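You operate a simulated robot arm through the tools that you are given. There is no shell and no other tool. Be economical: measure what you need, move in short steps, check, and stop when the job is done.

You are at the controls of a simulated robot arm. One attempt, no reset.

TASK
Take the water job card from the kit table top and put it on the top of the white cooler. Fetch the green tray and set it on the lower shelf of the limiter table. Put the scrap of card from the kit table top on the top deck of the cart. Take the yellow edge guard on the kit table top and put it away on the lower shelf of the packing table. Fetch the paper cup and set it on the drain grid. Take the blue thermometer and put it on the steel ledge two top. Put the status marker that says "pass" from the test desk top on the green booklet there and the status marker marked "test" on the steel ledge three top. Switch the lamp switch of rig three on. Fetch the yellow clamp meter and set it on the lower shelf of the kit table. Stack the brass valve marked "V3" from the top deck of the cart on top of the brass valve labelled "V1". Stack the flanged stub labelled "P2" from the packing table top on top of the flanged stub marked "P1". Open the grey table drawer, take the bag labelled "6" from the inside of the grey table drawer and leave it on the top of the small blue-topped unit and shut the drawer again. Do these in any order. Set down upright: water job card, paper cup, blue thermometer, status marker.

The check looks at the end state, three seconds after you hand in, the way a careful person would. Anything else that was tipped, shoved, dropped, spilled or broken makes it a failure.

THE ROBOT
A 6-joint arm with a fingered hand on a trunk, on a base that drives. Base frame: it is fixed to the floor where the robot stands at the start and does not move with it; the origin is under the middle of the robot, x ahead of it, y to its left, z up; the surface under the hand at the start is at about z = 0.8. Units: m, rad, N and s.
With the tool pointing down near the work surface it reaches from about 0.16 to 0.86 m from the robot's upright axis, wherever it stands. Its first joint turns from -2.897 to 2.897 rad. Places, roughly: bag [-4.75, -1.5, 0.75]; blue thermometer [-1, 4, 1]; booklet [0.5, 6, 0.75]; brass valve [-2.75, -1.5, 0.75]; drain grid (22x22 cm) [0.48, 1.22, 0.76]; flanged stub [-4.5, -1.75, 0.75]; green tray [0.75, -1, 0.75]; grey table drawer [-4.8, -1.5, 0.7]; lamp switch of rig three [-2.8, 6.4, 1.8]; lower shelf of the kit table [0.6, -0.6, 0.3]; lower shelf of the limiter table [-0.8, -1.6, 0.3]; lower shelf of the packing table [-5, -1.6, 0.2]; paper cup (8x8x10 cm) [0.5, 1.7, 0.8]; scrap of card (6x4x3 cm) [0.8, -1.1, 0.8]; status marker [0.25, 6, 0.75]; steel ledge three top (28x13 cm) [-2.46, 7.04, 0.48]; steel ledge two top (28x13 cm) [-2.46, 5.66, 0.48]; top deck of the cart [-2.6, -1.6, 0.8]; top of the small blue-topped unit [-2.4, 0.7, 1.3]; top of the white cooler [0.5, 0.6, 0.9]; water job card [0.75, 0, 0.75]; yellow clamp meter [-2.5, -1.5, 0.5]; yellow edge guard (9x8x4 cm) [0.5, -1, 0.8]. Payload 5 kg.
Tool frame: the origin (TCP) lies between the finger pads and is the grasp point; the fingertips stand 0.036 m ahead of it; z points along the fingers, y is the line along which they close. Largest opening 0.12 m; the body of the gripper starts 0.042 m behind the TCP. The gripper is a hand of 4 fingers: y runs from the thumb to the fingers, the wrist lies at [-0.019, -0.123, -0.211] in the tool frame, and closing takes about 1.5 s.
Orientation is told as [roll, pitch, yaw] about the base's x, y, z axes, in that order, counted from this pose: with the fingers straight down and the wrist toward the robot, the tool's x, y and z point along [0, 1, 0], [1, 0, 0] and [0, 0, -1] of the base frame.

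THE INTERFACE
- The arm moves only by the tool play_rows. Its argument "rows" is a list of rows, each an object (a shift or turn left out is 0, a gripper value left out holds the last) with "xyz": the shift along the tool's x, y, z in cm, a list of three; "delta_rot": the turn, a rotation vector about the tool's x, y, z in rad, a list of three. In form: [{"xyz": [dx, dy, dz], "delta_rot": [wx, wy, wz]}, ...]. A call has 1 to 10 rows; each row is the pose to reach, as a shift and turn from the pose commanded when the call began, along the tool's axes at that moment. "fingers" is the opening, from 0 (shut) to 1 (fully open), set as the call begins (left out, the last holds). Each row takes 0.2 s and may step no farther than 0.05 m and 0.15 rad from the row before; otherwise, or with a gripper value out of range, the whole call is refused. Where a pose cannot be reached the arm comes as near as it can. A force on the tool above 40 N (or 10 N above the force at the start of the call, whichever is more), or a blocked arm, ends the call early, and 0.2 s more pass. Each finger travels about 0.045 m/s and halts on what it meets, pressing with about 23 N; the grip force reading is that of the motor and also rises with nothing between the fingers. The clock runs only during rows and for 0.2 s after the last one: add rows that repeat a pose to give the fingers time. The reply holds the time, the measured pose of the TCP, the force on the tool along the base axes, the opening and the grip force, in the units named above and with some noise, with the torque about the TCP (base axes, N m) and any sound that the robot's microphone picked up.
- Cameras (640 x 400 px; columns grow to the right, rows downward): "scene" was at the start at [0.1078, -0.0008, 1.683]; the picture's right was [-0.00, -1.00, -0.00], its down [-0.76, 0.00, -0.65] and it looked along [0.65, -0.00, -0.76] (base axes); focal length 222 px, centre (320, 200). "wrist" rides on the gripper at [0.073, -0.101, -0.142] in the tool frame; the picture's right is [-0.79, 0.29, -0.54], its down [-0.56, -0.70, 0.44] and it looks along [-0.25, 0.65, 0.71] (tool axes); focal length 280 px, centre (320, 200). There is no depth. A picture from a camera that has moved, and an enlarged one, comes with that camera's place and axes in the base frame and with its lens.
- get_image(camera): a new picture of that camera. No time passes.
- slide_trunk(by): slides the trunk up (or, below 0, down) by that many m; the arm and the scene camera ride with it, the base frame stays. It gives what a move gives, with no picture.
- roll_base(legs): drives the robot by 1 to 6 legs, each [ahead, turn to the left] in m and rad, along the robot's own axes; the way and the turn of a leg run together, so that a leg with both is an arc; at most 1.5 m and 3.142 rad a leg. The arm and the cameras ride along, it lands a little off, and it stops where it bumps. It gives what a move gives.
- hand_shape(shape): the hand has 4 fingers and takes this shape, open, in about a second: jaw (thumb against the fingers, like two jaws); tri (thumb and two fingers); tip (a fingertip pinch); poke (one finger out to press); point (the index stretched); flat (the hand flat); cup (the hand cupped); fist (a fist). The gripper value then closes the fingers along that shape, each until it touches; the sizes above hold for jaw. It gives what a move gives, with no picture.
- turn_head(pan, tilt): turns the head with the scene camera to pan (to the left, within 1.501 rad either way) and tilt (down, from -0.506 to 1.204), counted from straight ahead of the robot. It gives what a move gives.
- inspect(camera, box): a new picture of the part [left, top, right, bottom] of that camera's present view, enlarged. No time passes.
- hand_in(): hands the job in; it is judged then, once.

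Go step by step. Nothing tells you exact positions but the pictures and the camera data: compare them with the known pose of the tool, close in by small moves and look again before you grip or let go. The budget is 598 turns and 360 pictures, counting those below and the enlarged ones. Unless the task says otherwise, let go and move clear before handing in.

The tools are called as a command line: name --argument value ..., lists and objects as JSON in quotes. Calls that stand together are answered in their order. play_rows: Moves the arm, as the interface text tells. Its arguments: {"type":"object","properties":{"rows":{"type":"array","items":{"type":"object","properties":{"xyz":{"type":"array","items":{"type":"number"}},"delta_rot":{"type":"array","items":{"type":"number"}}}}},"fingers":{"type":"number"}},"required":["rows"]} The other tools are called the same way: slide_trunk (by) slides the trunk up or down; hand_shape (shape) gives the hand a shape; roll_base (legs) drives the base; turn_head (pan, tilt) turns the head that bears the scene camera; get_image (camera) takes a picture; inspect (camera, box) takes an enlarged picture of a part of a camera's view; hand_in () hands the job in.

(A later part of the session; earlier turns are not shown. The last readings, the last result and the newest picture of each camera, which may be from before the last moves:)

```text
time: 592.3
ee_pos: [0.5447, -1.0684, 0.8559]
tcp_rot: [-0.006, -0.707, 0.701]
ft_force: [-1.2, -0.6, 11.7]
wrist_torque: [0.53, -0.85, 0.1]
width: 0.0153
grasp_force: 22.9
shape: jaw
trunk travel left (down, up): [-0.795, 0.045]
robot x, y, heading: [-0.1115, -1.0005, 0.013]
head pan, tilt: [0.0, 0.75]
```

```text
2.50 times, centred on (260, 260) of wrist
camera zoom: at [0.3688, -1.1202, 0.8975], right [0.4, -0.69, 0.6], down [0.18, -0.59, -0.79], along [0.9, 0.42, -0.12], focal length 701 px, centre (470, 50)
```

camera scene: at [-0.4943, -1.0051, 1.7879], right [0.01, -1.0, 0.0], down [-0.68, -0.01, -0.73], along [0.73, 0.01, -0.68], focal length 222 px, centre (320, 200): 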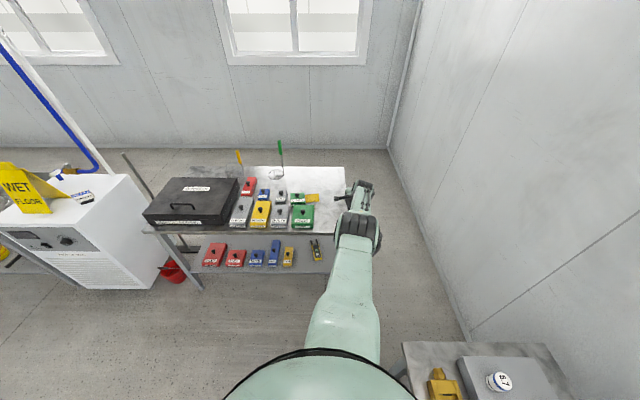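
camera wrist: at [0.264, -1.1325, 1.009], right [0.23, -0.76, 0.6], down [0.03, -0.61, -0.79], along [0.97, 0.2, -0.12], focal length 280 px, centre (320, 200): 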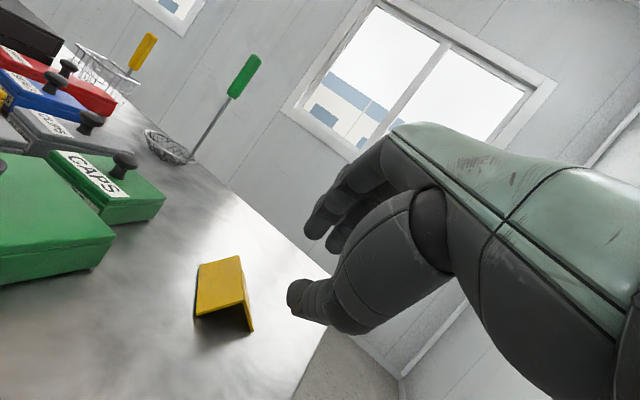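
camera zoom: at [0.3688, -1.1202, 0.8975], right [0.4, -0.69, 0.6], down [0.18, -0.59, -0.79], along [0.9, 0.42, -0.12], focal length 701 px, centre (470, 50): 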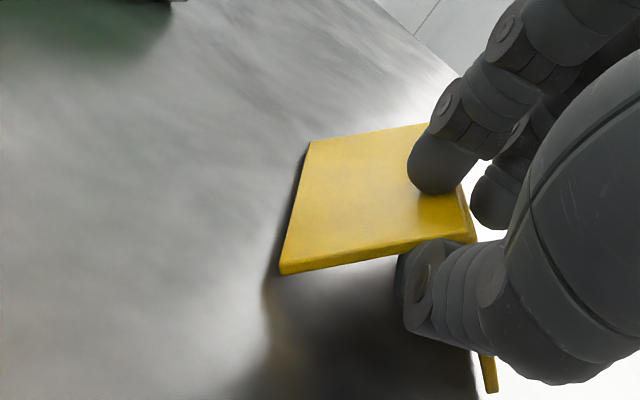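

A real pinch now (1.5 cm). Lift with the trunk first.

slide_trunk --by 0.04

get_image --camera "wrist"

```text
time: 593.1
ee_pos: [0.5451, -1.0671, 0.8934]
tcp_rot: [-0.003, -0.705, 0.697]
ft_force: [0.7, -0.7, -0.5]
wrist_torque: [0.02, 0.01, -0.03]
width: 0.0126
grasp_force: 23.1
shape: jaw
trunk travel left (down, up): [-0.835, 0.005]
robot x, y, heading: [-0.1128, -0.9995, 0.01]
head pan, tilt: [0.0, 0.75]
```

```text
73 pictures are left
camera wrist: at [0.3691, -1.1198, 0.9357], right [0.4, -0.69, 0.6], down [0.17, -0.59, -0.79], along [0.9, 0.42, -0.12], focal length 280 px, centre (320, 200)
```

wrist: 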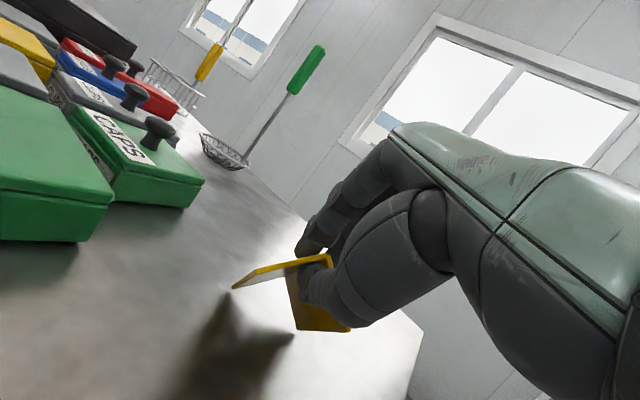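

The edge guard is held. Back out, turn and drive west to the packing table.

roll_base --legs '[[-0.6, 0], [0, 3.1], [1.25, 0], [1.25, 0], [1.1, 0]]'

turn_head --pan 0.3 --tilt 0.5

get_image --camera "scene"

```text
time: 614.5
ee_pos: [-2.8576, -0.9493, 0.8985]
tcp_rot: [-0.017, -0.702, -2.422]
ft_force: [0.5, -0.4, -1.1]
wrist_torque: [-0.06, -0.03, 0.02]
width: 0.0124
grasp_force: 23.2
shape: jaw
trunk travel left (down, up): [-0.835, 0.005]
robot x, y, heading: [-2.1985, -1.0039, -2.99]
head pan, tilt: [0.0, 0.75]
stopped in leg 4: the robot was blocked; the commanded pose is now the measured one
```

```text
time: 615.3
ee_pos: [-2.8582, -0.9474, 0.8985]
tcp_rot: [-0.016, -0.706, -2.426]
ft_force: [0.5, 0.0, -0.3]
wrist_torque: [0.0, -0.01, -0.01]
width: 0.0123
grasp_force: 23.0
shape: jaw
trunk travel left (down, up): [-0.835, 0.005]
robot x, y, heading: [-2.2017, -1.0064, -2.99]
head pan, tilt: [0.3, 0.499]
```

```text
72 pictures are left
camera scene: at [-2.3099, -1.0501, 1.8498], right [-0.43, 0.9, 0.0], down [0.43, 0.21, -0.88], along [-0.79, -0.38, -0.48], focal length 222 px, centre (320, 200)
```

scene: 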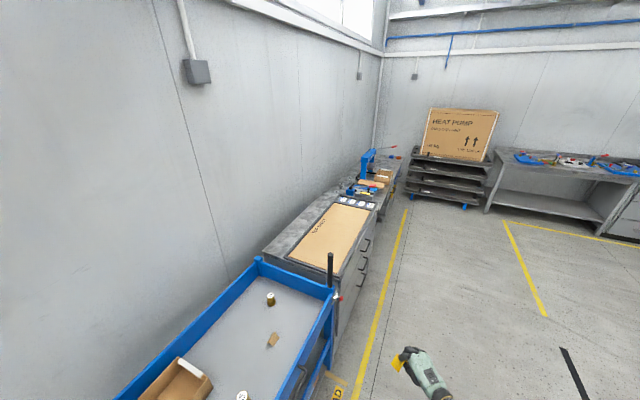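

I bumped near the cart; nothing on it seems disturbed. Back off and pass with more clearance.

roll_base --legs '[[-0.12, 0], [0, -0.52], [0.95, 0], [0, 0.36], [1.2, 0]]'

turn_head --pan 0.9 --tilt 0.6

get_image --camera "scene"

```text
time: 630.9
ee_pos: [-4.8167, -0.4587, 0.8998]
tcp_rot: [-0.018, -0.705, -2.594]
ft_force: [0.4, -0.5, -0.2]
wrist_torque: [0.01, 0.01, -0.02]
width: 0.0122
grasp_force: 22.8
shape: jaw
trunk travel left (down, up): [-0.835, 0.005]
robot x, y, heading: [-4.1767, -0.6286, 3.117]
head pan, tilt: [0.3, 0.499]
```

```text
time: 631.9
ee_pos: [-4.816, -0.4591, 0.8993]
tcp_rot: [-0.016, -0.705, -2.595]
ft_force: [0.4, -0.2, 0.5]
wrist_torque: [0.0, 0.0, -0.01]
width: 0.0122
grasp_force: 23.2
shape: jaw
trunk travel left (down, up): [-0.835, 0.005]
robot x, y, heading: [-4.1756, -0.6281, 3.122]
head pan, tilt: [0.901, 0.6]
```

```text
71 pictures are left
camera scene: at [-4.263, -0.698, 1.8408], right [-0.77, 0.64, 0.0], down [0.36, 0.43, -0.83], along [-0.53, -0.63, -0.56], focal length 222 px, centre (320, 200)
```

scene: 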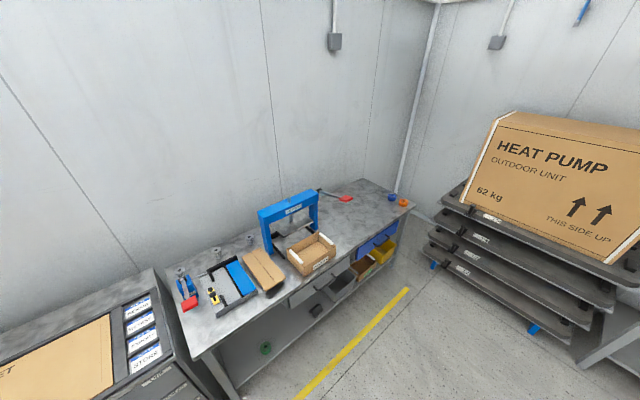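

inspect --camera "scene" --box '[160, 170, 430, 380]'

```text
1.90 times, centred on (295, 275) of scene
camera zoom: at [-4.263, -0.698, 1.8408], right [-0.77, 0.64, 0.0], down [0.36, 0.43, -0.83], along [-0.53, -0.63, -0.56], focal length 423 px, centre (368, 57)
```

zoom: 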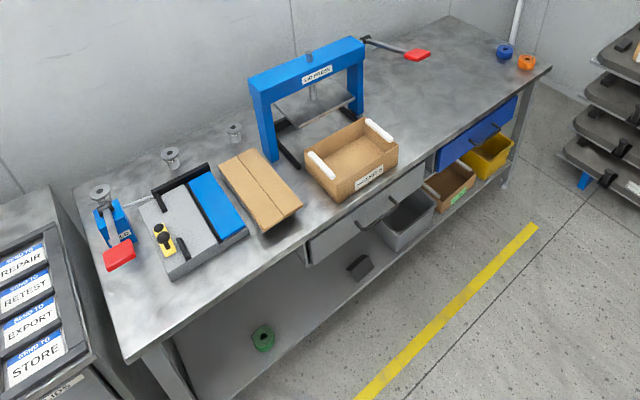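

I see the packing table: three flanged stubs at the back left, a grey drawer in the middle, and free shelf space around x≈-4.62. Move in front of that spot, lower the trunk.

roll_base --legs '[[0, -0.52], [0.42, 0], [0, 2.1]]'

slide_trunk --by -0.4

slide_trunk --by -0.15

turn_head --pan 0.0 --tilt 0.5

get_image --camera "scene"

```text
time: 642.3
ee_pos: [-4.722, -1.0419, 0.8981]
tcp_rot: [-0.016, -0.706, -1.059]
ft_force: [-0.3, 0.2, -0.5]
wrist_torque: [0.02, 0.01, -0.03]
width: 0.0119
grasp_force: 22.9
shape: jaw
trunk travel left (down, up): [-0.835, 0.005]
robot x, y, heading: [-4.5277, -0.4116, -1.629]
head pan, tilt: [0.901, 0.6]
```

```text
time: 646.1
ee_pos: [-4.7219, -1.0423, 0.4997]
tcp_rot: [-0.017, -0.706, -1.062]
ft_force: [0.6, 0.6, -0.6]
wrist_torque: [-0.01, 0.0, 0.01]
width: 0.0119
grasp_force: 23.4
shape: jaw
trunk travel left (down, up): [-0.435, 0.405]
robot x, y, heading: [-4.5289, -0.4081, -1.628]
head pan, tilt: [0.901, 0.6]
```

```text
time: 647.9
ee_pos: [-4.7215, -1.0423, 0.3495]
tcp_rot: [-0.018, -0.706, -1.061]
ft_force: [-0.2, -0.3, 0.2]
wrist_torque: [0.0, -0.03, -0.02]
width: 0.0121
grasp_force: 23.6
shape: jaw
trunk travel left (down, up): [-0.285, 0.555]
robot x, y, heading: [-4.5313, -0.4098, -1.63]
head pan, tilt: [0.901, 0.6]
```

```text
time: 649.1
ee_pos: [-4.7213, -1.0417, 0.3483]
tcp_rot: [-0.017, -0.706, -1.061]
ft_force: [-0.3, -0.6, -0.8]
wrist_torque: [0.03, 0.03, 0.02]
width: 0.0118
grasp_force: 23.7
shape: jaw
trunk travel left (down, up): [-0.285, 0.555]
robot x, y, heading: [-4.5268, -0.409, -1.629]
head pan, tilt: [0.0, 0.499]
```

```text
69 pictures are left
camera scene: at [-4.5352, -0.5305, 1.2998], right [-1.0, 0.06, 0.0], down [0.03, 0.48, -0.88], along [-0.05, -0.88, -0.48], focal length 222 px, centre (320, 200)
```

scene: 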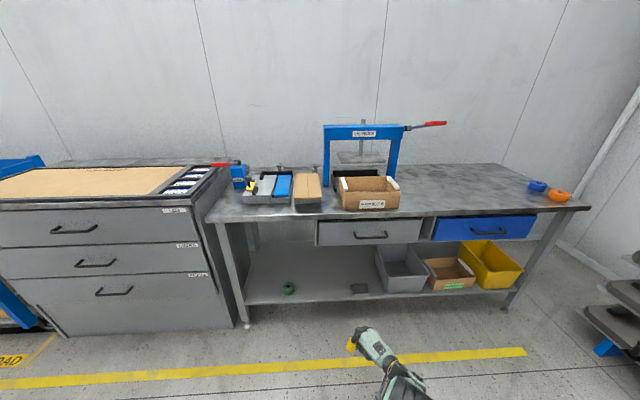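

roll_base --legs '[[0.36, 0]]'

play_rows --rows '[{"xyz": [3.2, 1.2, 1.8]}, {"xyz": [6.4, 2.5, 3.6]}, {"xyz": [9.5, 4, 5.5]}]'

get_image --camera "wrist"

```text
time: 651.6
ee_pos: [-4.7412, -1.4029, 0.3486]
tcp_rot: [-0.016, -0.704, -1.058]
ft_force: [-0.6, 0.2, -0.1]
wrist_torque: [-0.03, -0.02, 0.0]
width: 0.0123
grasp_force: 22.2
shape: jaw
trunk travel left (down, up): [-0.285, 0.555]
robot x, y, heading: [-4.5479, -0.7716, -1.627]
head pan, tilt: [0.0, 0.499]
```

```text
time: 652.4
ee_pos: [-4.6311, -1.4262, 0.3159]
tcp_rot: [-0.017, -0.707, -1.061]
ft_force: [-0.5, 0.4, 4.3]
wrist_torque: [-0.12, -0.05, -0.02]
width: 0.0125
grasp_force: 23.1
shape: jaw
out of reach, approached as far as the arm can: row 1, 2, 3
trunk travel left (down, up): [-0.285, 0.555]
robot x, y, heading: [-4.549, -0.768, -1.628]
head pan, tilt: [0.0, 0.499]
```

```text
68 pictures are left
camera wrist: at [-4.6483, -1.2416, 0.3572], right [-0.75, -0.26, 0.61], down [-0.62, -0.06, -0.78], along [0.24, -0.96, -0.12], focal length 280 px, centre (320, 200)
```

wrist: 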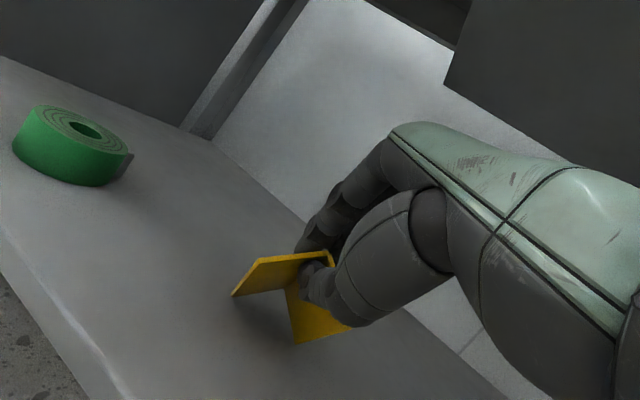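

It's over the shelf and just touching. Lower a hair with the trunk, then release.

slide_trunk --by -0.012

play_rows --rows '[{"xyz": [0, 0, 0]}, {"xyz": [0, 0, 0]}, {"xyz": [0, 0, 0]}, {"xyz": [0, 0, 0]}]' --fingers 0.4

inspect --camera "wrist" --box '[200, 200, 380, 370]'

```text
time: 653.0
ee_pos: [-4.6339, -1.4275, 0.3079]
tcp_rot: [-0.021, -0.716, -1.055]
ft_force: [-2.2, 9.6, 34.6]
wrist_torque: [-0.51, -0.24, 0.01]
width: 0.0137
grasp_force: 23.1
shape: jaw
trunk travel left (down, up): [-0.273, 0.567]
robot x, y, heading: [-4.549, -0.769, -1.626]
head pan, tilt: [0.0, 0.499]
```

```text
time: 654.0
ee_pos: [-4.6325, -1.4263, 0.3026]
tcp_rot: [-0.016, -0.704, -1.059]
ft_force: [-0.3, 0.5, -0.5]
wrist_torque: [0.01, 0.04, 0.0]
width: 0.0476
grasp_force: 0.0
shape: jaw
trunk travel left (down, up): [-0.273, 0.567]
robot x, y, heading: [-4.5506, -0.7727, -1.628]
head pan, tilt: [0.0, 0.499]
```

```text
2.35 times, centred on (290, 285) of wrist
camera zoom: at [-4.6484, -1.241, 0.3444], right [-0.75, -0.26, 0.61], down [-0.62, -0.06, -0.78], along [0.24, -0.96, -0.12], focal length 660 px, centre (391, 0)
```

zoom: 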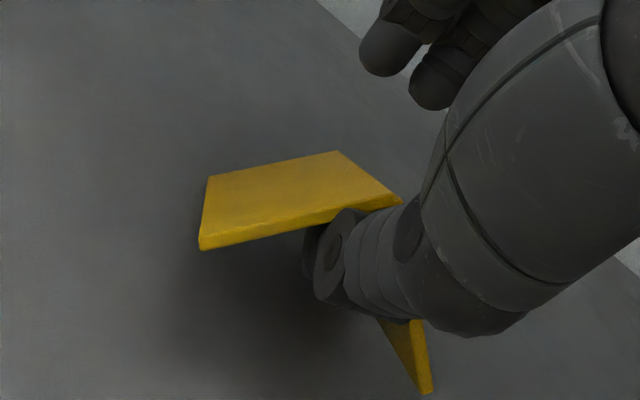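

Standing as a tent on the shelf. Withdraw the thumb straight back along the ridge.

play_rows --rows '[{"xyz": [0, -1.5, -1.3]}, {"xyz": [0, -3, -2.6]}, {"xyz": [0, -4.6, -3.9]}, {"xyz": [0, -6, -5.2]}]'

get_image --camera "wrist"

```text
time: 655.0
ee_pos: [-4.6766, -1.3648, 0.2868]
tcp_rot: [-0.017, -0.707, -1.057]
ft_force: [0.3, -0.8, -0.1]
wrist_torque: [-0.03, -0.02, 0.02]
width: 0.0478
grasp_force: 0.1
shape: jaw
out of reach, approached as far as the arm can: row 1, 2, 3, 4
trunk travel left (down, up): [-0.273, 0.567]
robot x, y, heading: [-4.5499, -0.7686, -1.626]
head pan, tilt: [0.0, 0.499]
```

```text
66 pictures are left
camera wrist: at [-4.6945, -1.1805, 0.3272], right [-0.75, -0.26, 0.61], down [-0.62, -0.06, -0.78], along [0.24, -0.96, -0.12], focal length 280 px, centre (320, 200)
```

wrist: 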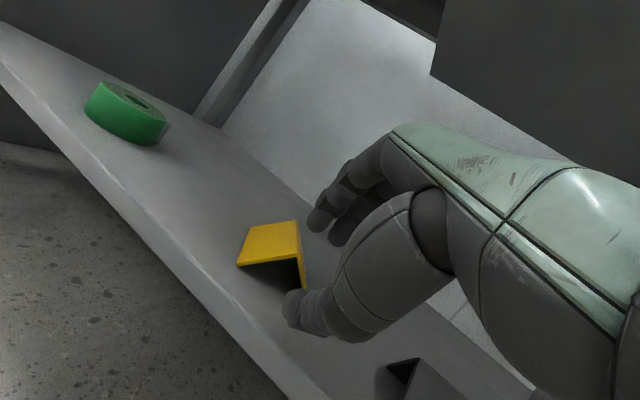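

Guard placed. Back off, raise, and restore the hand to pointing down.

roll_base --legs '[[-0.35, 0]]'

slide_trunk --by 0.4

play_rows --rows '[{"xyz": [0, 1, -3], "delta_rot": [0.12, 0, 0]}, {"xyz": [0, 2, -6], "delta_rot": [0.24, 0, 0]}, {"xyz": [0, 3, -9], "delta_rot": [0.36, 0, 0]}, {"xyz": [0, 4, -12], "delta_rot": [0.48, 0, 0]}, {"xyz": [0, 5, -15], "delta_rot": [0.6, 0, 0]}, {"xyz": [0, 6, -18], "delta_rot": [0.707, 0, 0]}]'

```text
time: 657.5
ee_pos: [-4.6539, -1.0159, 0.2858]
tcp_rot: [-0.015, -0.708, -1.052]
ft_force: [0.1, 0.1, 0.0]
wrist_torque: [0.0, 0.0, 0.0]
width: 0.048
grasp_force: 0.1
shape: jaw
trunk travel left (down, up): [-0.273, 0.567]
robot x, y, heading: [-4.5314, -0.4187, -1.621]
head pan, tilt: [0.0, 0.499]
```

```text
time: 661.3
ee_pos: [-4.6535, -1.0152, 0.687]
tcp_rot: [-0.016, -0.708, -1.051]
ft_force: [1.0, -0.1, -1.1]
wrist_torque: [0.02, -0.01, 0.03]
width: 0.0476
grasp_force: 0.2
shape: jaw
trunk travel left (down, up): [-0.673, 0.167]
robot x, y, heading: [-4.5268, -0.4231, -1.622]
head pan, tilt: [0.0, 0.499]
```

```text
time: 662.7
ee_pos: [-4.6849, -0.946, 0.8443]
tcp_rot: [0.027, 0.023, -1.063]
ft_force: [-1.0, 0.9, 8.8]
wrist_torque: [-0.08, 0.15, -0.06]
width: 0.048
grasp_force: 0.0
shape: jaw
out of reach, approached as far as the arm can: row 1
trunk travel left (down, up): [-0.673, 0.167]
robot x, y, heading: [-4.5308, -0.4201, -1.618]
head pan, tilt: [0.0, 0.499]
```

play_rows --rows '[{"xyz": [0, 0, -4], "delta_rot": [0, 0, 0.14]}, {"xyz": [0, 0, -8], "delta_rot": [0, 0, 0.28]}, {"xyz": [0, 0, -12], "delta_rot": [0, 0, 0.42]}, {"xyz": [0, 0, -16], "delta_rot": [0, 0, 0.56]}]' --fingers 0.7

roll_base --legs '[[0, 0.35], [0.45, 0], [0, -0.3]]'

turn_head --pan 0.0 --tilt 0.7

get_image --camera "scene"

```text
time: 663.7
ee_pos: [-4.6848, -0.9541, 1.0242]
tcp_rot: [-0.01, -0.007, -1.626]
ft_force: [0.2, -0.2, 0.3]
wrist_torque: [0.02, -0.03, 0.01]
width: 0.0837
grasp_force: 0.0
shape: jaw
trunk travel left (down, up): [-0.673, 0.167]
robot x, y, heading: [-4.5297, -0.4166, -1.618]
head pan, tilt: [0.0, 0.499]
```

```text
time: 669.0
ee_pos: [-4.5275, -1.3899, 1.0242]
tcp_rot: [-0.011, -0.006, -1.575]
ft_force: [-0.8, -0.6, -0.7]
wrist_torque: [-0.03, 0.03, -0.04]
width: 0.0835
grasp_force: 0.0
shape: jaw
trunk travel left (down, up): [-0.673, 0.167]
robot x, y, heading: [-4.3979, -0.8484, -1.578]
head pan, tilt: [0.0, 0.499]
```

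```text
time: 669.7
ee_pos: [-4.5273, -1.3886, 1.0229]
tcp_rot: [-0.01, -0.007, -1.577]
ft_force: [-0.2, -0.1, -0.5]
wrist_torque: [-0.03, -0.02, 0.02]
width: 0.0837
grasp_force: 0.0
shape: jaw
trunk travel left (down, up): [-0.673, 0.167]
robot x, y, heading: [-4.3985, -0.8457, -1.575]
head pan, tilt: [0.0, 0.7]
```

```text
65 pictures are left
camera scene: at [-4.398, -0.9643, 1.6702], right [-1.0, 0.0, 0.0], down [0.0, 0.64, -0.77], along [0.0, -0.77, -0.64], focal length 222 px, centre (320, 200)
```

scene: 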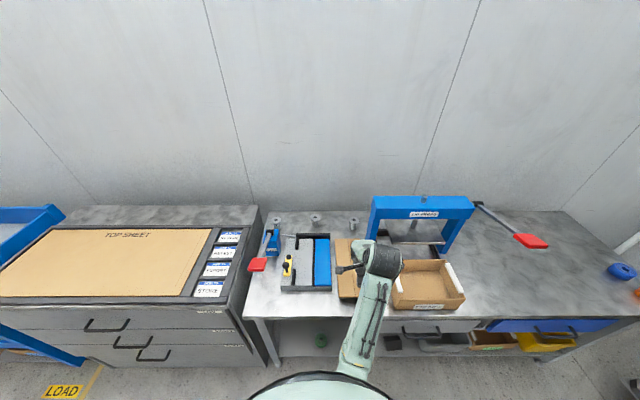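

inspect --camera "scene" --box '[245, 205, 375, 305]'

inspect --camera "scene" --box '[265, 207, 365, 242]'

```text
4.00 times, centred on (310, 255) of scene
camera zoom: at [-4.398, -0.9643, 1.6702], right [-1.0, 0.0, 0.0], down [0.0, 0.64, -0.77], along [0.0, -0.77, -0.64], focal length 888 px, centre (360, -20)
```

zoom: 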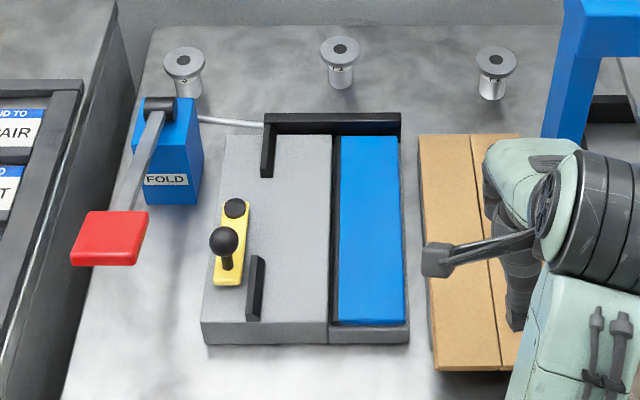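

```text
6.40 times, centred on (315, 224) of scene
camera zoom: at [-4.398, -0.9643, 1.6702], right [-1.0, 0.0, 0.0], down [0.0, 0.64, -0.77], along [0.0, -0.77, -0.64], focal length 1420 px, centre (352, 43)
```

zoom: 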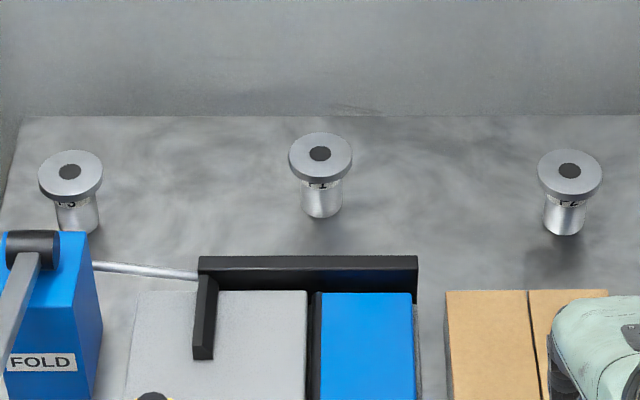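

P2 is the right one, P1 the middle one (labels to be verified closer). Drive closer and move the hand near P2 to view.

roll_base --legs '[[0.165, 0]]'

play_rows --rows '[{"xyz": [-1, 4.5, 1]}, {"xyz": [-2, 9, 2]}, {"xyz": [-3, 13.5, 3]}, {"xyz": [-3.5, 17, 4]}]'

get_image --camera "wrist"

```text
time: 671.2
ee_pos: [-4.5281, -1.5543, 1.0242]
tcp_rot: [-0.013, -0.005, -1.575]
ft_force: [0.2, 0.0, 0.4]
wrist_torque: [0.02, 0.05, 0.02]
width: 0.0836
grasp_force: 0.1
shape: jaw
trunk travel left (down, up): [-0.673, 0.167]
robot x, y, heading: [-4.401, -1.0104, -1.577]
head pan, tilt: [0.0, 0.7]
```

```text
time: 672.2
ee_pos: [-4.5621, -1.7232, 0.982]
tcp_rot: [-0.012, -0.005, -1.573]
ft_force: [6.0, -0.9, 1.1]
wrist_torque: [0.27, 0.78, -0.25]
width: 0.0837
grasp_force: 0.0
shape: jaw
trunk travel left (down, up): [-0.673, 0.167]
robot x, y, heading: [-4.3983, -1.0151, -1.57]
head pan, tilt: [0.0, 0.7]
```

```text
62 pictures are left
camera wrist: at [-4.4885, -1.6209, 1.1235], right [-0.78, -0.28, 0.55], down [-0.56, 0.7, -0.44], along [-0.26, -0.66, -0.71], focal length 280 px, centre (320, 200)
```

wrist: 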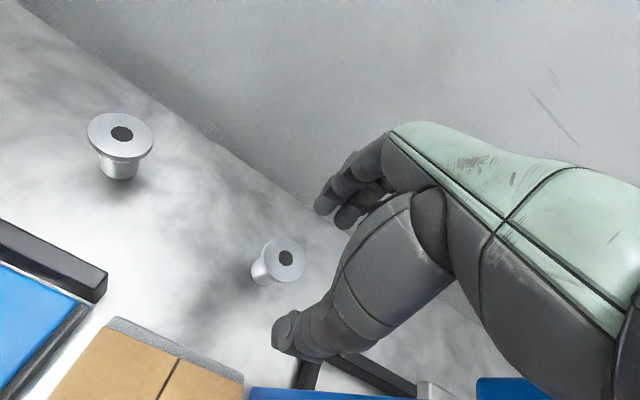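

My hand brushed the press beam (6 N). I'll shift left, yaw the hand so its body keeps clear, and come back over P2.

play_rows --rows '[{"xyz": [2, -1, 0]}, {"xyz": [4, -1, -1], "delta_rot": [0, 0, 0.12]}, {"xyz": [4, -1, -1], "delta_rot": [0, 0, 0.25]}, {"xyz": [4, -1, -1], "delta_rot": [0, 0, 0.38]}, {"xyz": [4, -1, -1], "delta_rot": [0, 0, 0.5]}]'

play_rows --rows '[{"xyz": [-2.2, 1.2, 0]}, {"xyz": [-2.2, 3.5, 1.5]}, {"xyz": [-2.2, 4.1, 4]}]'

get_image --camera "wrist"

```text
time: 673.4
ee_pos: [-4.5238, -1.7139, 0.995]
tcp_rot: [-0.006, -0.011, -2.076]
ft_force: [-0.2, 0.7, -0.1]
wrist_torque: [-0.04, 0.03, -0.04]
width: 0.0833
grasp_force: 0.1
shape: jaw
trunk travel left (down, up): [-0.673, 0.167]
robot x, y, heading: [-4.3969, -1.0104, -1.576]
head pan, tilt: [0.0, 0.7]
```

```text
time: 674.2
ee_pos: [-4.563, -1.7398, 0.9568]
tcp_rot: [-0.005, -0.012, -2.076]
ft_force: [-0.1, 0.9, -0.1]
wrist_torque: [0.01, 0.04, 0.02]
width: 0.0836
grasp_force: 0.1
shape: jaw
trunk travel left (down, up): [-0.673, 0.167]
robot x, y, heading: [-4.3976, -1.0123, -1.575]
head pan, tilt: [0.0, 0.7]
```

```text
61 pictures are left
camera wrist: at [-4.4485, -1.6844, 1.0972], right [-0.82, 0.13, 0.55], down [-0.16, 0.88, -0.45], along [-0.54, -0.45, -0.71], focal length 280 px, centre (320, 200)
```

wrist: 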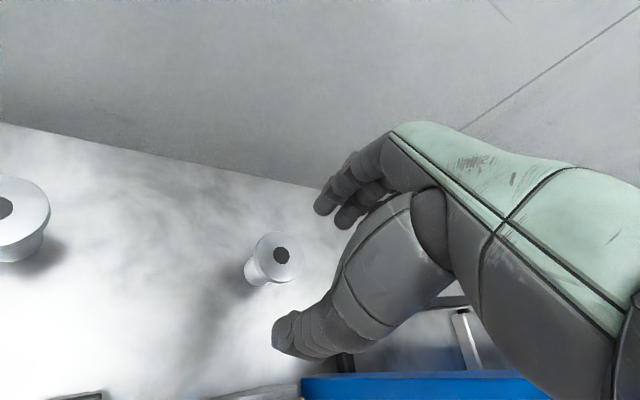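

play_rows --rows '[{"xyz": [0.8, 1.0, 2.5]}, {"xyz": [0.8, 1.0, 5.5]}, {"xyz": [0.8, 1.0, 8]}, {"xyz": [0.8, 1.0, 9]}]'

inspect --camera "wrist" --box '[210, 160, 400, 340]'

```text
time: 675.2
ee_pos: [-4.5611, -1.7533, 0.8657]
tcp_rot: [-0.003, -0.01, -2.074]
ft_force: [1.0, 0.1, -0.5]
wrist_torque: [-0.01, 0.0, 0.02]
width: 0.0841
grasp_force: 0.2
shape: jaw
trunk travel left (down, up): [-0.673, 0.167]
robot x, y, heading: [-4.401, -1.014, -1.574]
head pan, tilt: [0.0, 0.7]
```

```text
2.22 times, centred on (305, 250) of wrist
camera zoom: at [-4.4473, -1.6977, 1.0053], right [-0.82, 0.13, 0.55], down [-0.16, 0.88, -0.45], along [-0.54, -0.45, -0.71], focal length 623 px, centre (353, 89)
```

zoom: 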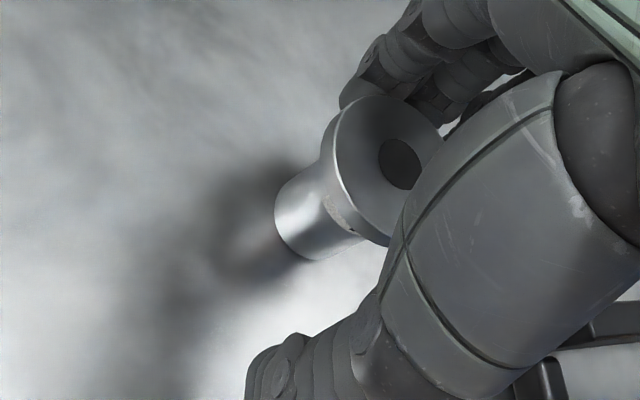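

play_rows --rows '[{"xyz": [0.5, 0, 0]}, {"xyz": [1.0, 0, 0]}]'

play_rows --rows '[{"xyz": [0, 0, 0]}, {"xyz": [0, 0, 0]}, {"xyz": [0, 0, 0]}, {"xyz": [0, 0, 0]}, {"xyz": [0, 0, 0]}, {"xyz": [0, 0, 0]}]' --fingers 0.0

play_rows --rows '[{"xyz": [0, 0, -2]}, {"xyz": [0, 0, -5]}, {"xyz": [0, 0, -9]}, {"xyz": [0, 0, -12]}]'

get_image --camera "wrist"

```text
time: 675.8
ee_pos: [-4.5524, -1.7577, 0.865]
tcp_rot: [-0.006, -0.011, -2.076]
ft_force: [-0.4, 0.1, -0.5]
wrist_torque: [-0.01, -0.01, 0.01]
width: 0.0839
grasp_force: 0.0
shape: jaw
trunk travel left (down, up): [-0.673, 0.167]
robot x, y, heading: [-4.3989, -1.0129, -1.575]
head pan, tilt: [0.0, 0.7]
```

```text
time: 677.2
ee_pos: [-4.5521, -1.7579, 0.865]
tcp_rot: [-0.007, -0.01, -2.077]
ft_force: [0.4, -0.3, -0.2]
wrist_torque: [0.01, -0.03, 0.01]
width: 0.0261
grasp_force: 23.3
shape: jaw
trunk travel left (down, up): [-0.673, 0.167]
robot x, y, heading: [-4.3961, -1.0132, -1.572]
head pan, tilt: [0.0, 0.7]
```

```text
time: 678.2
ee_pos: [-4.5512, -1.756, 0.9854]
tcp_rot: [-0.007, -0.01, -2.075]
ft_force: [-0.3, -0.4, -3.0]
wrist_torque: [-0.01, -0.05, 0.01]
width: 0.0261
grasp_force: 23.0
shape: jaw
trunk travel left (down, up): [-0.673, 0.167]
robot x, y, heading: [-4.4002, -1.015, -1.572]
head pan, tilt: [0.0, 0.7]
```

```text
59 pictures are left
camera wrist: at [-4.4374, -1.701, 1.1257], right [-0.82, 0.13, 0.55], down [-0.16, 0.88, -0.45], along [-0.54, -0.45, -0.71], focal length 280 px, centre (320, 200)
```

wrist: 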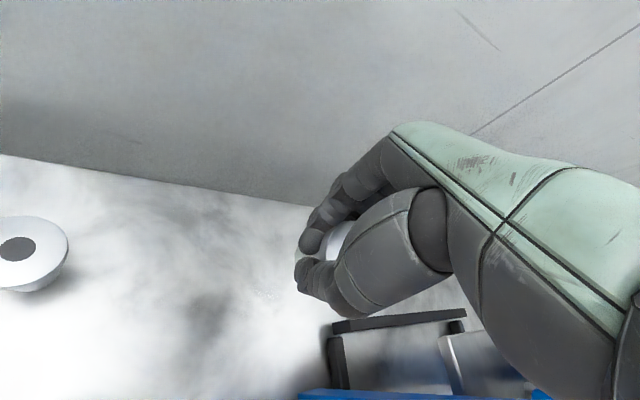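

P2 held. Carry it over P1 at about (-4.382, -1.772).

play_rows --rows '[{"xyz": [3.9, -1.7, 0]}, {"xyz": [7.8, -3.4, 0]}, {"xyz": [11.7, -5.1, 0]}, {"xyz": [15.6, -6.8, 0]}]'

inspect --camera "wrist" --box '[180, 170, 400, 350]'

```text
time: 679.2
ee_pos: [-4.3797, -1.771, 0.9805]
tcp_rot: [-0.008, -0.01, -2.075]
ft_force: [0.1, -0.2, -3.0]
wrist_torque: [-0.02, -0.05, 0.0]
width: 0.0264
grasp_force: 23.1
shape: jaw
trunk travel left (down, up): [-0.673, 0.167]
robot x, y, heading: [-4.3982, -1.0114, -1.571]
head pan, tilt: [0.0, 0.7]
```

```text
2.22 times, centred on (290, 260) of wrist
camera zoom: at [-4.2654, -1.7163, 1.1206], right [-0.82, 0.13, 0.55], down [-0.16, 0.88, -0.45], along [-0.55, -0.45, -0.71], focal length 623 px, centre (387, 67)
```

zoom: 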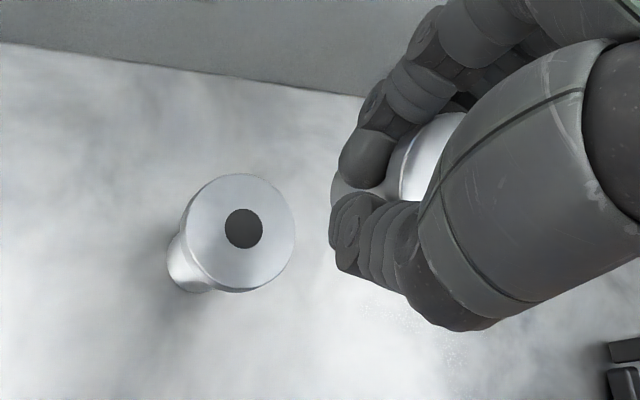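

play_rows --rows '[{"xyz": [1, 0, 0.5]}, {"xyz": [1.9, 0, 1.5]}]'

inspect --camera "wrist" --box '[180, 170, 400, 350]'

```text
time: 679.8
ee_pos: [-4.3662, -1.7815, 0.9664]
tcp_rot: [-0.006, -0.01, -2.074]
ft_force: [-0.4, -0.6, -2.3]
wrist_torque: [0.01, -0.03, -0.03]
width: 0.026
grasp_force: 22.9
shape: jaw
trunk travel left (down, up): [-0.673, 0.167]
robot x, y, heading: [-4.3978, -1.0153, -1.576]
head pan, tilt: [0.0, 0.7]
```

```text
2.22 times, centred on (290, 260) of wrist
camera zoom: at [-4.251, -1.7265, 1.1073], right [-0.82, 0.13, 0.55], down [-0.16, 0.88, -0.45], along [-0.54, -0.45, -0.71], focal length 623 px, centre (387, 67)
```

zoom: 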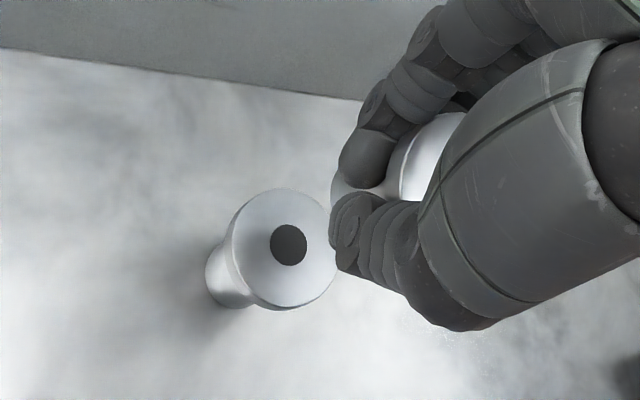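

play_rows --rows '[{"xyz": [0.5, -0.4, 0.5]}, {"xyz": [0.5, -0.4, 2]}, {"xyz": [0.5, -0.4, 3]}]'

inspect --camera "wrist" --box '[180, 170, 400, 350]'

```text
time: 680.6
ee_pos: [-4.3609, -1.7799, 0.9373]
tcp_rot: [-0.008, -0.01, -2.074]
ft_force: [-0.7, 0.5, -2.5]
wrist_torque: [0.03, -0.05, -0.02]
width: 0.0263
grasp_force: 22.7
shape: jaw
trunk travel left (down, up): [-0.673, 0.167]
robot x, y, heading: [-4.3975, -1.0166, -1.574]
head pan, tilt: [0.0, 0.7]
```

```text
2.22 times, centred on (290, 260) of wrist
camera zoom: at [-4.2469, -1.7255, 1.0783], right [-0.82, 0.13, 0.55], down [-0.16, 0.88, -0.45], along [-0.54, -0.45, -0.71], focal length 623 px, centre (387, 67)
```

zoom: 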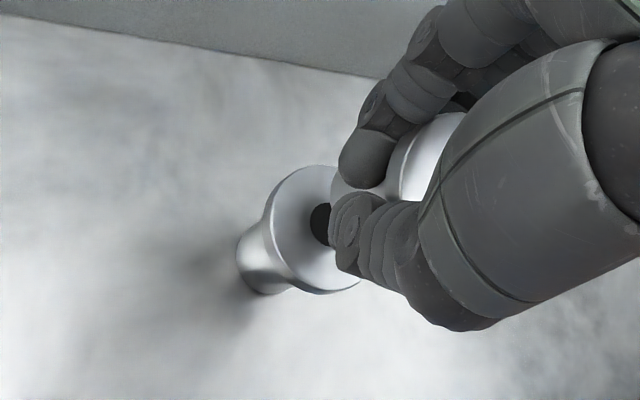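

play_rows --rows '[{"xyz": [0.4, -0.2, 0.2]}, {"xyz": [0.4, -0.2, 0.6]}, {"xyz": [0.4, -0.2, 0.9]}, {"xyz": [0.4, -0.2, 1.2]}]'

```text
time: 681.6
ee_pos: [-4.3566, -1.7822, 0.9258]
tcp_rot: [-0.006, -0.011, -2.076]
ft_force: [0.1, 0.3, -3.4]
wrist_torque: [0.01, -0.05, 0.02]
width: 0.0262
grasp_force: 23.6
shape: jaw
trunk travel left (down, up): [-0.673, 0.167]
robot x, y, heading: [-4.398, -1.0116, -1.576]
head pan, tilt: [0.0, 0.7]
```

play_rows --rows '[{"xyz": [0, 0, 0.3]}, {"xyz": [0, 0, 0.6]}, {"xyz": [0, 0, 0.9]}]'

inspect --camera "wrist" --box '[180, 170, 400, 350]'

```text
time: 682.4
ee_pos: [-4.3551, -1.7816, 0.9182]
tcp_rot: [-0.004, -0.011, -2.074]
ft_force: [-0.2, -0.2, 1.1]
wrist_torque: [-0.01, 0.07, 0.02]
width: 0.0238
grasp_force: 22.9
shape: jaw
trunk travel left (down, up): [-0.673, 0.167]
robot x, y, heading: [-4.3999, -1.0188, -1.578]
head pan, tilt: [0.0, 0.7]
```

```text
2.22 times, centred on (290, 260) of wrist
camera zoom: at [-4.2417, -1.7259, 1.058], right [-0.82, 0.13, 0.55], down [-0.16, 0.88, -0.45], along [-0.54, -0.46, -0.7], focal length 623 px, centre (387, 67)
```

zoom: 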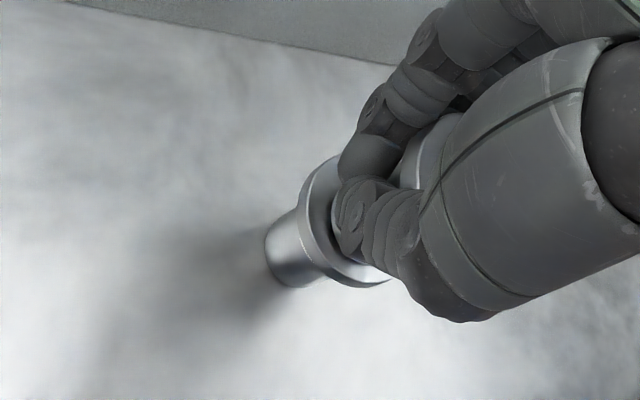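

play_rows --rows '[{"xyz": [0, -0.3, 0]}, {"xyz": [0, -0.3, 0.3]}]'

play_rows --rows '[{"xyz": [0, 0, 0]}, {"xyz": [0, 0, 0]}, {"xyz": [0, 0, 0]}, {"xyz": [0, 0, 0]}]' --fingers 0.6

inspect --camera "wrist" --box '[180, 170, 400, 350]'

```text
time: 683.0
ee_pos: [-4.3534, -1.7786, 0.9152]
tcp_rot: [-0.006, -0.012, -2.076]
ft_force: [-1.6, -0.8, 5.4]
wrist_torque: [-0.07, 0.28, 0.06]
width: 0.0232
grasp_force: 22.5
shape: jaw
trunk travel left (down, up): [-0.673, 0.167]
robot x, y, heading: [-4.4013, -1.0163, -1.577]
head pan, tilt: [0.0, 0.7]
```

```text
time: 684.0
ee_pos: [-4.3549, -1.779, 0.9134]
tcp_rot: [-0.008, -0.012, -2.075]
ft_force: [0.6, 0.5, -0.8]
wrist_torque: [-0.02, 0.01, -0.01]
width: 0.0717
grasp_force: 0.1
shape: jaw
trunk travel left (down, up): [-0.673, 0.167]
robot x, y, heading: [-4.3991, -1.0155, -1.577]
head pan, tilt: [0.0, 0.7]
```

```text
2.22 times, centred on (290, 260) of wrist
camera zoom: at [-4.24, -1.7232, 1.0546], right [-0.82, 0.13, 0.55], down [-0.16, 0.88, -0.45], along [-0.54, -0.45, -0.71], focal length 623 px, centre (387, 67)
```

zoom: 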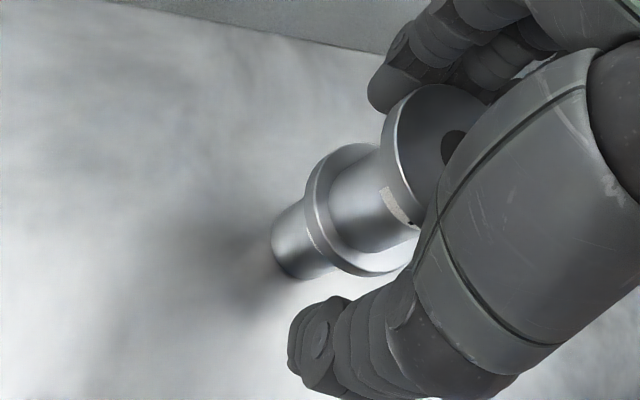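

Stacked and aligned. Rise straight up (trunk) before moving away.

slide_trunk --by 0.15

play_rows --rows '[{"xyz": [0, -3, -2]}, {"xyz": [0, -7, -2]}, {"xyz": [0, -11, -2]}]'

inspect --camera "scene" --box '[240, 190, 420, 330]'

```text
time: 685.8
ee_pos: [-4.3542, -1.779, 1.0647]
tcp_rot: [-0.007, -0.009, -2.075]
ft_force: [-0.7, 0.4, -1.0]
wrist_torque: [0.0, 0.01, -0.02]
width: 0.0717
grasp_force: 0.0
shape: jaw
trunk travel left (down, up): [-0.823, 0.017]
robot x, y, heading: [-4.4009, -1.0138, -1.57]
head pan, tilt: [0.0, 0.7]
```

```text
time: 686.6
ee_pos: [-4.3003, -1.6817, 1.0846]
tcp_rot: [-0.004, -0.01, -2.074]
ft_force: [-0.2, -0.4, 0.7]
wrist_torque: [-0.03, -0.01, 0.01]
width: 0.0719
grasp_force: 0.1
shape: jaw
trunk travel left (down, up): [-0.823, 0.017]
robot x, y, heading: [-4.3993, -1.0137, -1.576]
head pan, tilt: [0.0, 0.7]
```

```text
2.86 times, centred on (330, 260) of scene
camera zoom: at [-4.3976, -1.1274, 1.8203], right [-1.0, 0.0, 0.0], down [0.0, 0.64, -0.77], along [0.0, -0.77, -0.64], focal length 634 px, centre (291, 29)
```

zoom: 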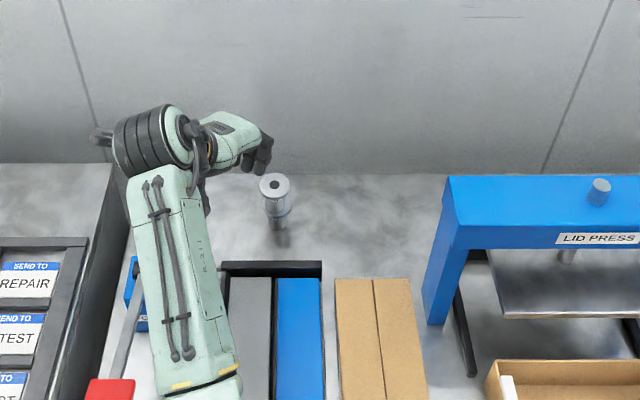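

inspect --camera "scene" --box '[302, 246, 328, 274]'

```text
14.29 times, centred on (315, 260) of scene
camera zoom: at [-4.3976, -1.1274, 1.8203], right [-1.0, 0.0, 0.0], down [0.0, 0.64, -0.77], along [0.0, -0.77, -0.64], focal length 3170 px, centre (391, -657)
```

zoom: 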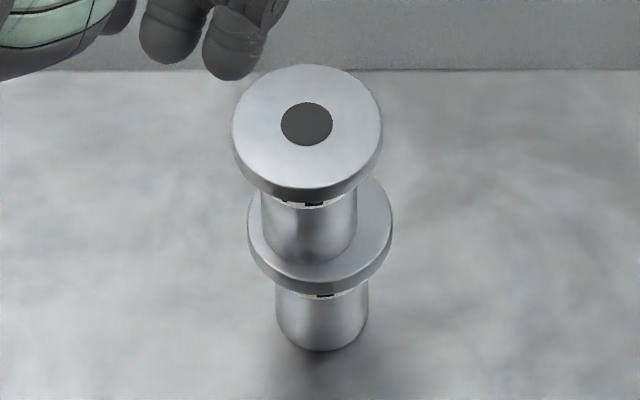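

P2 sits on P1. Next the drawer: back off, shift west to x≈-4.81, turn to face it, and set the hand pitched forward.

roll_base --legs '[[-0.5, 0], [0, -1.55], [0.41, 0], [0, 1.55]]'

play_rows --rows '[{"xyz": [0, 0, 1], "delta_rot": [0, 0, -0.13]}, {"xyz": [0, 0, 2], "delta_rot": [0, 0, -0.26]}, {"xyz": [0, 0, 3], "delta_rot": [0, 0, -0.39]}, {"xyz": [0, 0, 4], "delta_rot": [0, 0, -0.5]}]'

play_rows --rows '[{"delta_rot": [-0.14, 0, 0]}, {"delta_rot": [-0.28, 0, 0]}, {"delta_rot": [-0.42, 0, 0]}, {"delta_rot": [-0.56, 0, 0]}, {"delta_rot": [-0.7, 0, 0]}, {"delta_rot": [-0.84, 0, 0]}, {"delta_rot": [-0.98, 0, 0]}]' --fingers 0.5

slide_trunk --by -0.32

get_image --camera "wrist"

```text
time: 701.2
ee_pos: [-4.7059, -1.1831, 1.0847]
tcp_rot: [-0.008, -0.012, -2.061]
ft_force: [0.2, 0.4, -0.4]
wrist_torque: [0.01, 0.0, 0.01]
width: 0.0717
grasp_force: 0.0
shape: jaw
trunk travel left (down, up): [-0.823, 0.017]
robot x, y, heading: [-4.8169, -0.5176, -1.564]
head pan, tilt: [0.0, 0.7]
```

```text
time: 702.2
ee_pos: [-4.7075, -1.183, 1.0432]
tcp_rot: [-0.01, -0.007, -1.56]
ft_force: [-0.3, 0.1, 0.3]
wrist_torque: [0.05, -0.02, 0.05]
width: 0.0718
grasp_force: 0.1
shape: jaw
trunk travel left (down, up): [-0.823, 0.017]
robot x, y, heading: [-4.813, -0.5139, -1.559]
head pan, tilt: [0.0, 0.7]
```

```text
time: 703.8
ee_pos: [-4.7114, -1.1844, 1.0388]
tcp_rot: [0.092, -0.871, -1.666]
ft_force: [0.3, 0.5, 3.1]
wrist_torque: [0.06, 0.12, 0.0]
width: 0.0603
grasp_force: 0.0
shape: jaw
out of reach, approached as far as the arm can: row 7
trunk travel left (down, up): [-0.823, 0.017]
robot x, y, heading: [-4.8151, -0.5131, -1.557]
head pan, tilt: [0.0, 0.7]
```

```text
time: 707.0
ee_pos: [-4.7143, -1.1858, 0.7241]
tcp_rot: [-0.017, -0.895, -1.578]
ft_force: [-0.1, 0.9, -0.5]
wrist_torque: [-0.02, 0.04, -0.01]
width: 0.0603
grasp_force: 0.1
shape: jaw
trunk travel left (down, up): [-0.503, 0.337]
robot x, y, heading: [-4.8146, -0.5137, -1.561]
head pan, tilt: [0.0, 0.7]
```

```text
51 pictures are left
camera wrist: at [-4.6382, -1.011, 0.7323], right [-0.78, 0.26, 0.57], down [-0.57, 0.1, -0.82], along [-0.27, -0.96, 0.07], focal length 280 px, centre (320, 200)
```

wrist: 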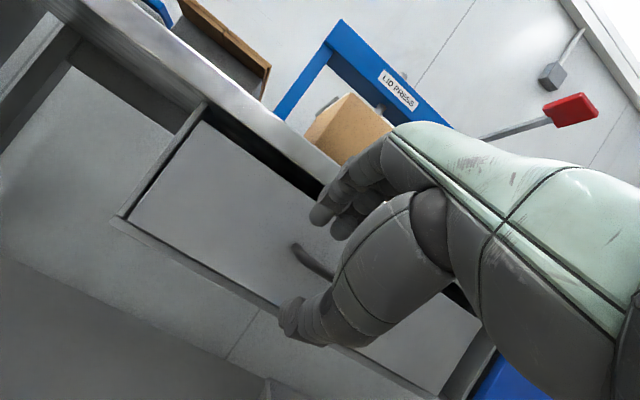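

inspect --camera "scene" --box '[250, 230, 410, 350]'

```text
3.33 times, centred on (330, 290) of scene
camera zoom: at [-4.8127, -0.6313, 1.5002], right [-1.0, -0.01, 0.0], down [-0.01, 0.64, -0.76], along [0.01, -0.76, -0.64], focal length 740 px, centre (287, -100)
```

zoom: 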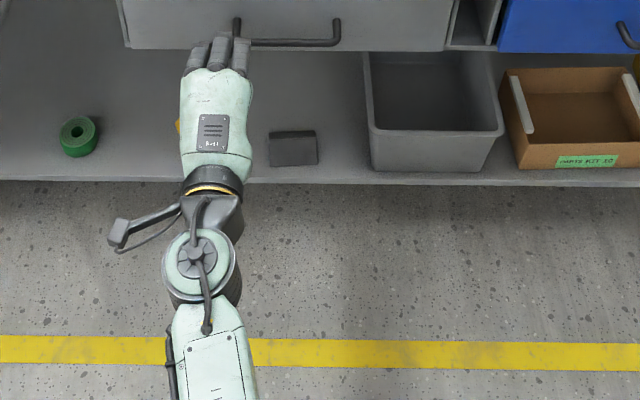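

play_rows --rows '[{"xyz": [-4.3, 0, 0]}, {"xyz": [-8.6, 0, 0]}]'

```text
time: 707.5
ee_pos: [-4.7998, -1.1836, 0.7268]
tcp_rot: [-0.018, -0.895, -1.58]
ft_force: [0.7, 0.3, 0.6]
wrist_torque: [-0.03, -0.01, 0.0]
width: 0.0604
grasp_force: 0.1
shape: jaw
trunk travel left (down, up): [-0.503, 0.337]
robot x, y, heading: [-4.8136, -0.5177, -1.556]
head pan, tilt: [0.0, 0.7]
```

play_rows --rows '[{"xyz": [0, 1.1, 3.2]}, {"xyz": [0, 2.3, 6.4]}, {"xyz": [0, 3.4, 9.4]}]'

inspect --camera "wrist" --box '[200, 170, 400, 340]'

```text
time: 708.4
ee_pos: [-4.7981, -1.2727, 0.6959]
tcp_rot: [-0.02, -0.896, -1.589]
ft_force: [-1.3, 26.2, 5.1]
wrist_torque: [-0.76, 0.0, -0.19]
width: 0.0562
grasp_force: 0.0
shape: jaw
out of reach, approached as far as the arm can: row 3
trunk travel left (down, up): [-0.503, 0.337]
robot x, y, heading: [-4.8153, -0.5162, -1.561]
head pan, tilt: [0.0, 0.7]
stopped in row 3: the force on the tool passed its limit at 46 N (the readings are from after the stop); the commanded pose is now the measured one
```

```text
2.35 times, centred on (300, 255) of wrist
camera zoom: at [-4.7196, -1.0992, 0.7036], right [-0.77, 0.27, 0.57], down [-0.57, 0.11, -0.82], along [-0.28, -0.96, 0.07], focal length 660 px, centre (367, 71)
```

zoom: 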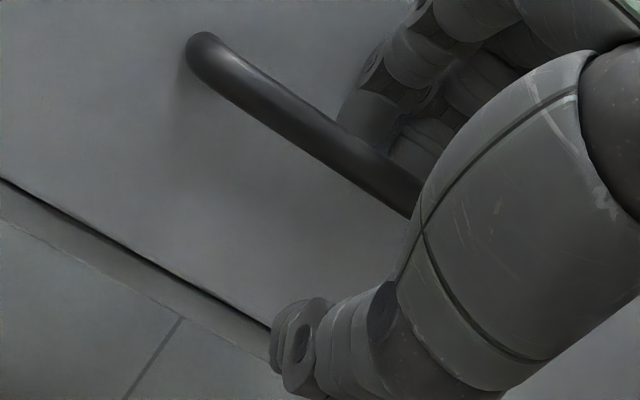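

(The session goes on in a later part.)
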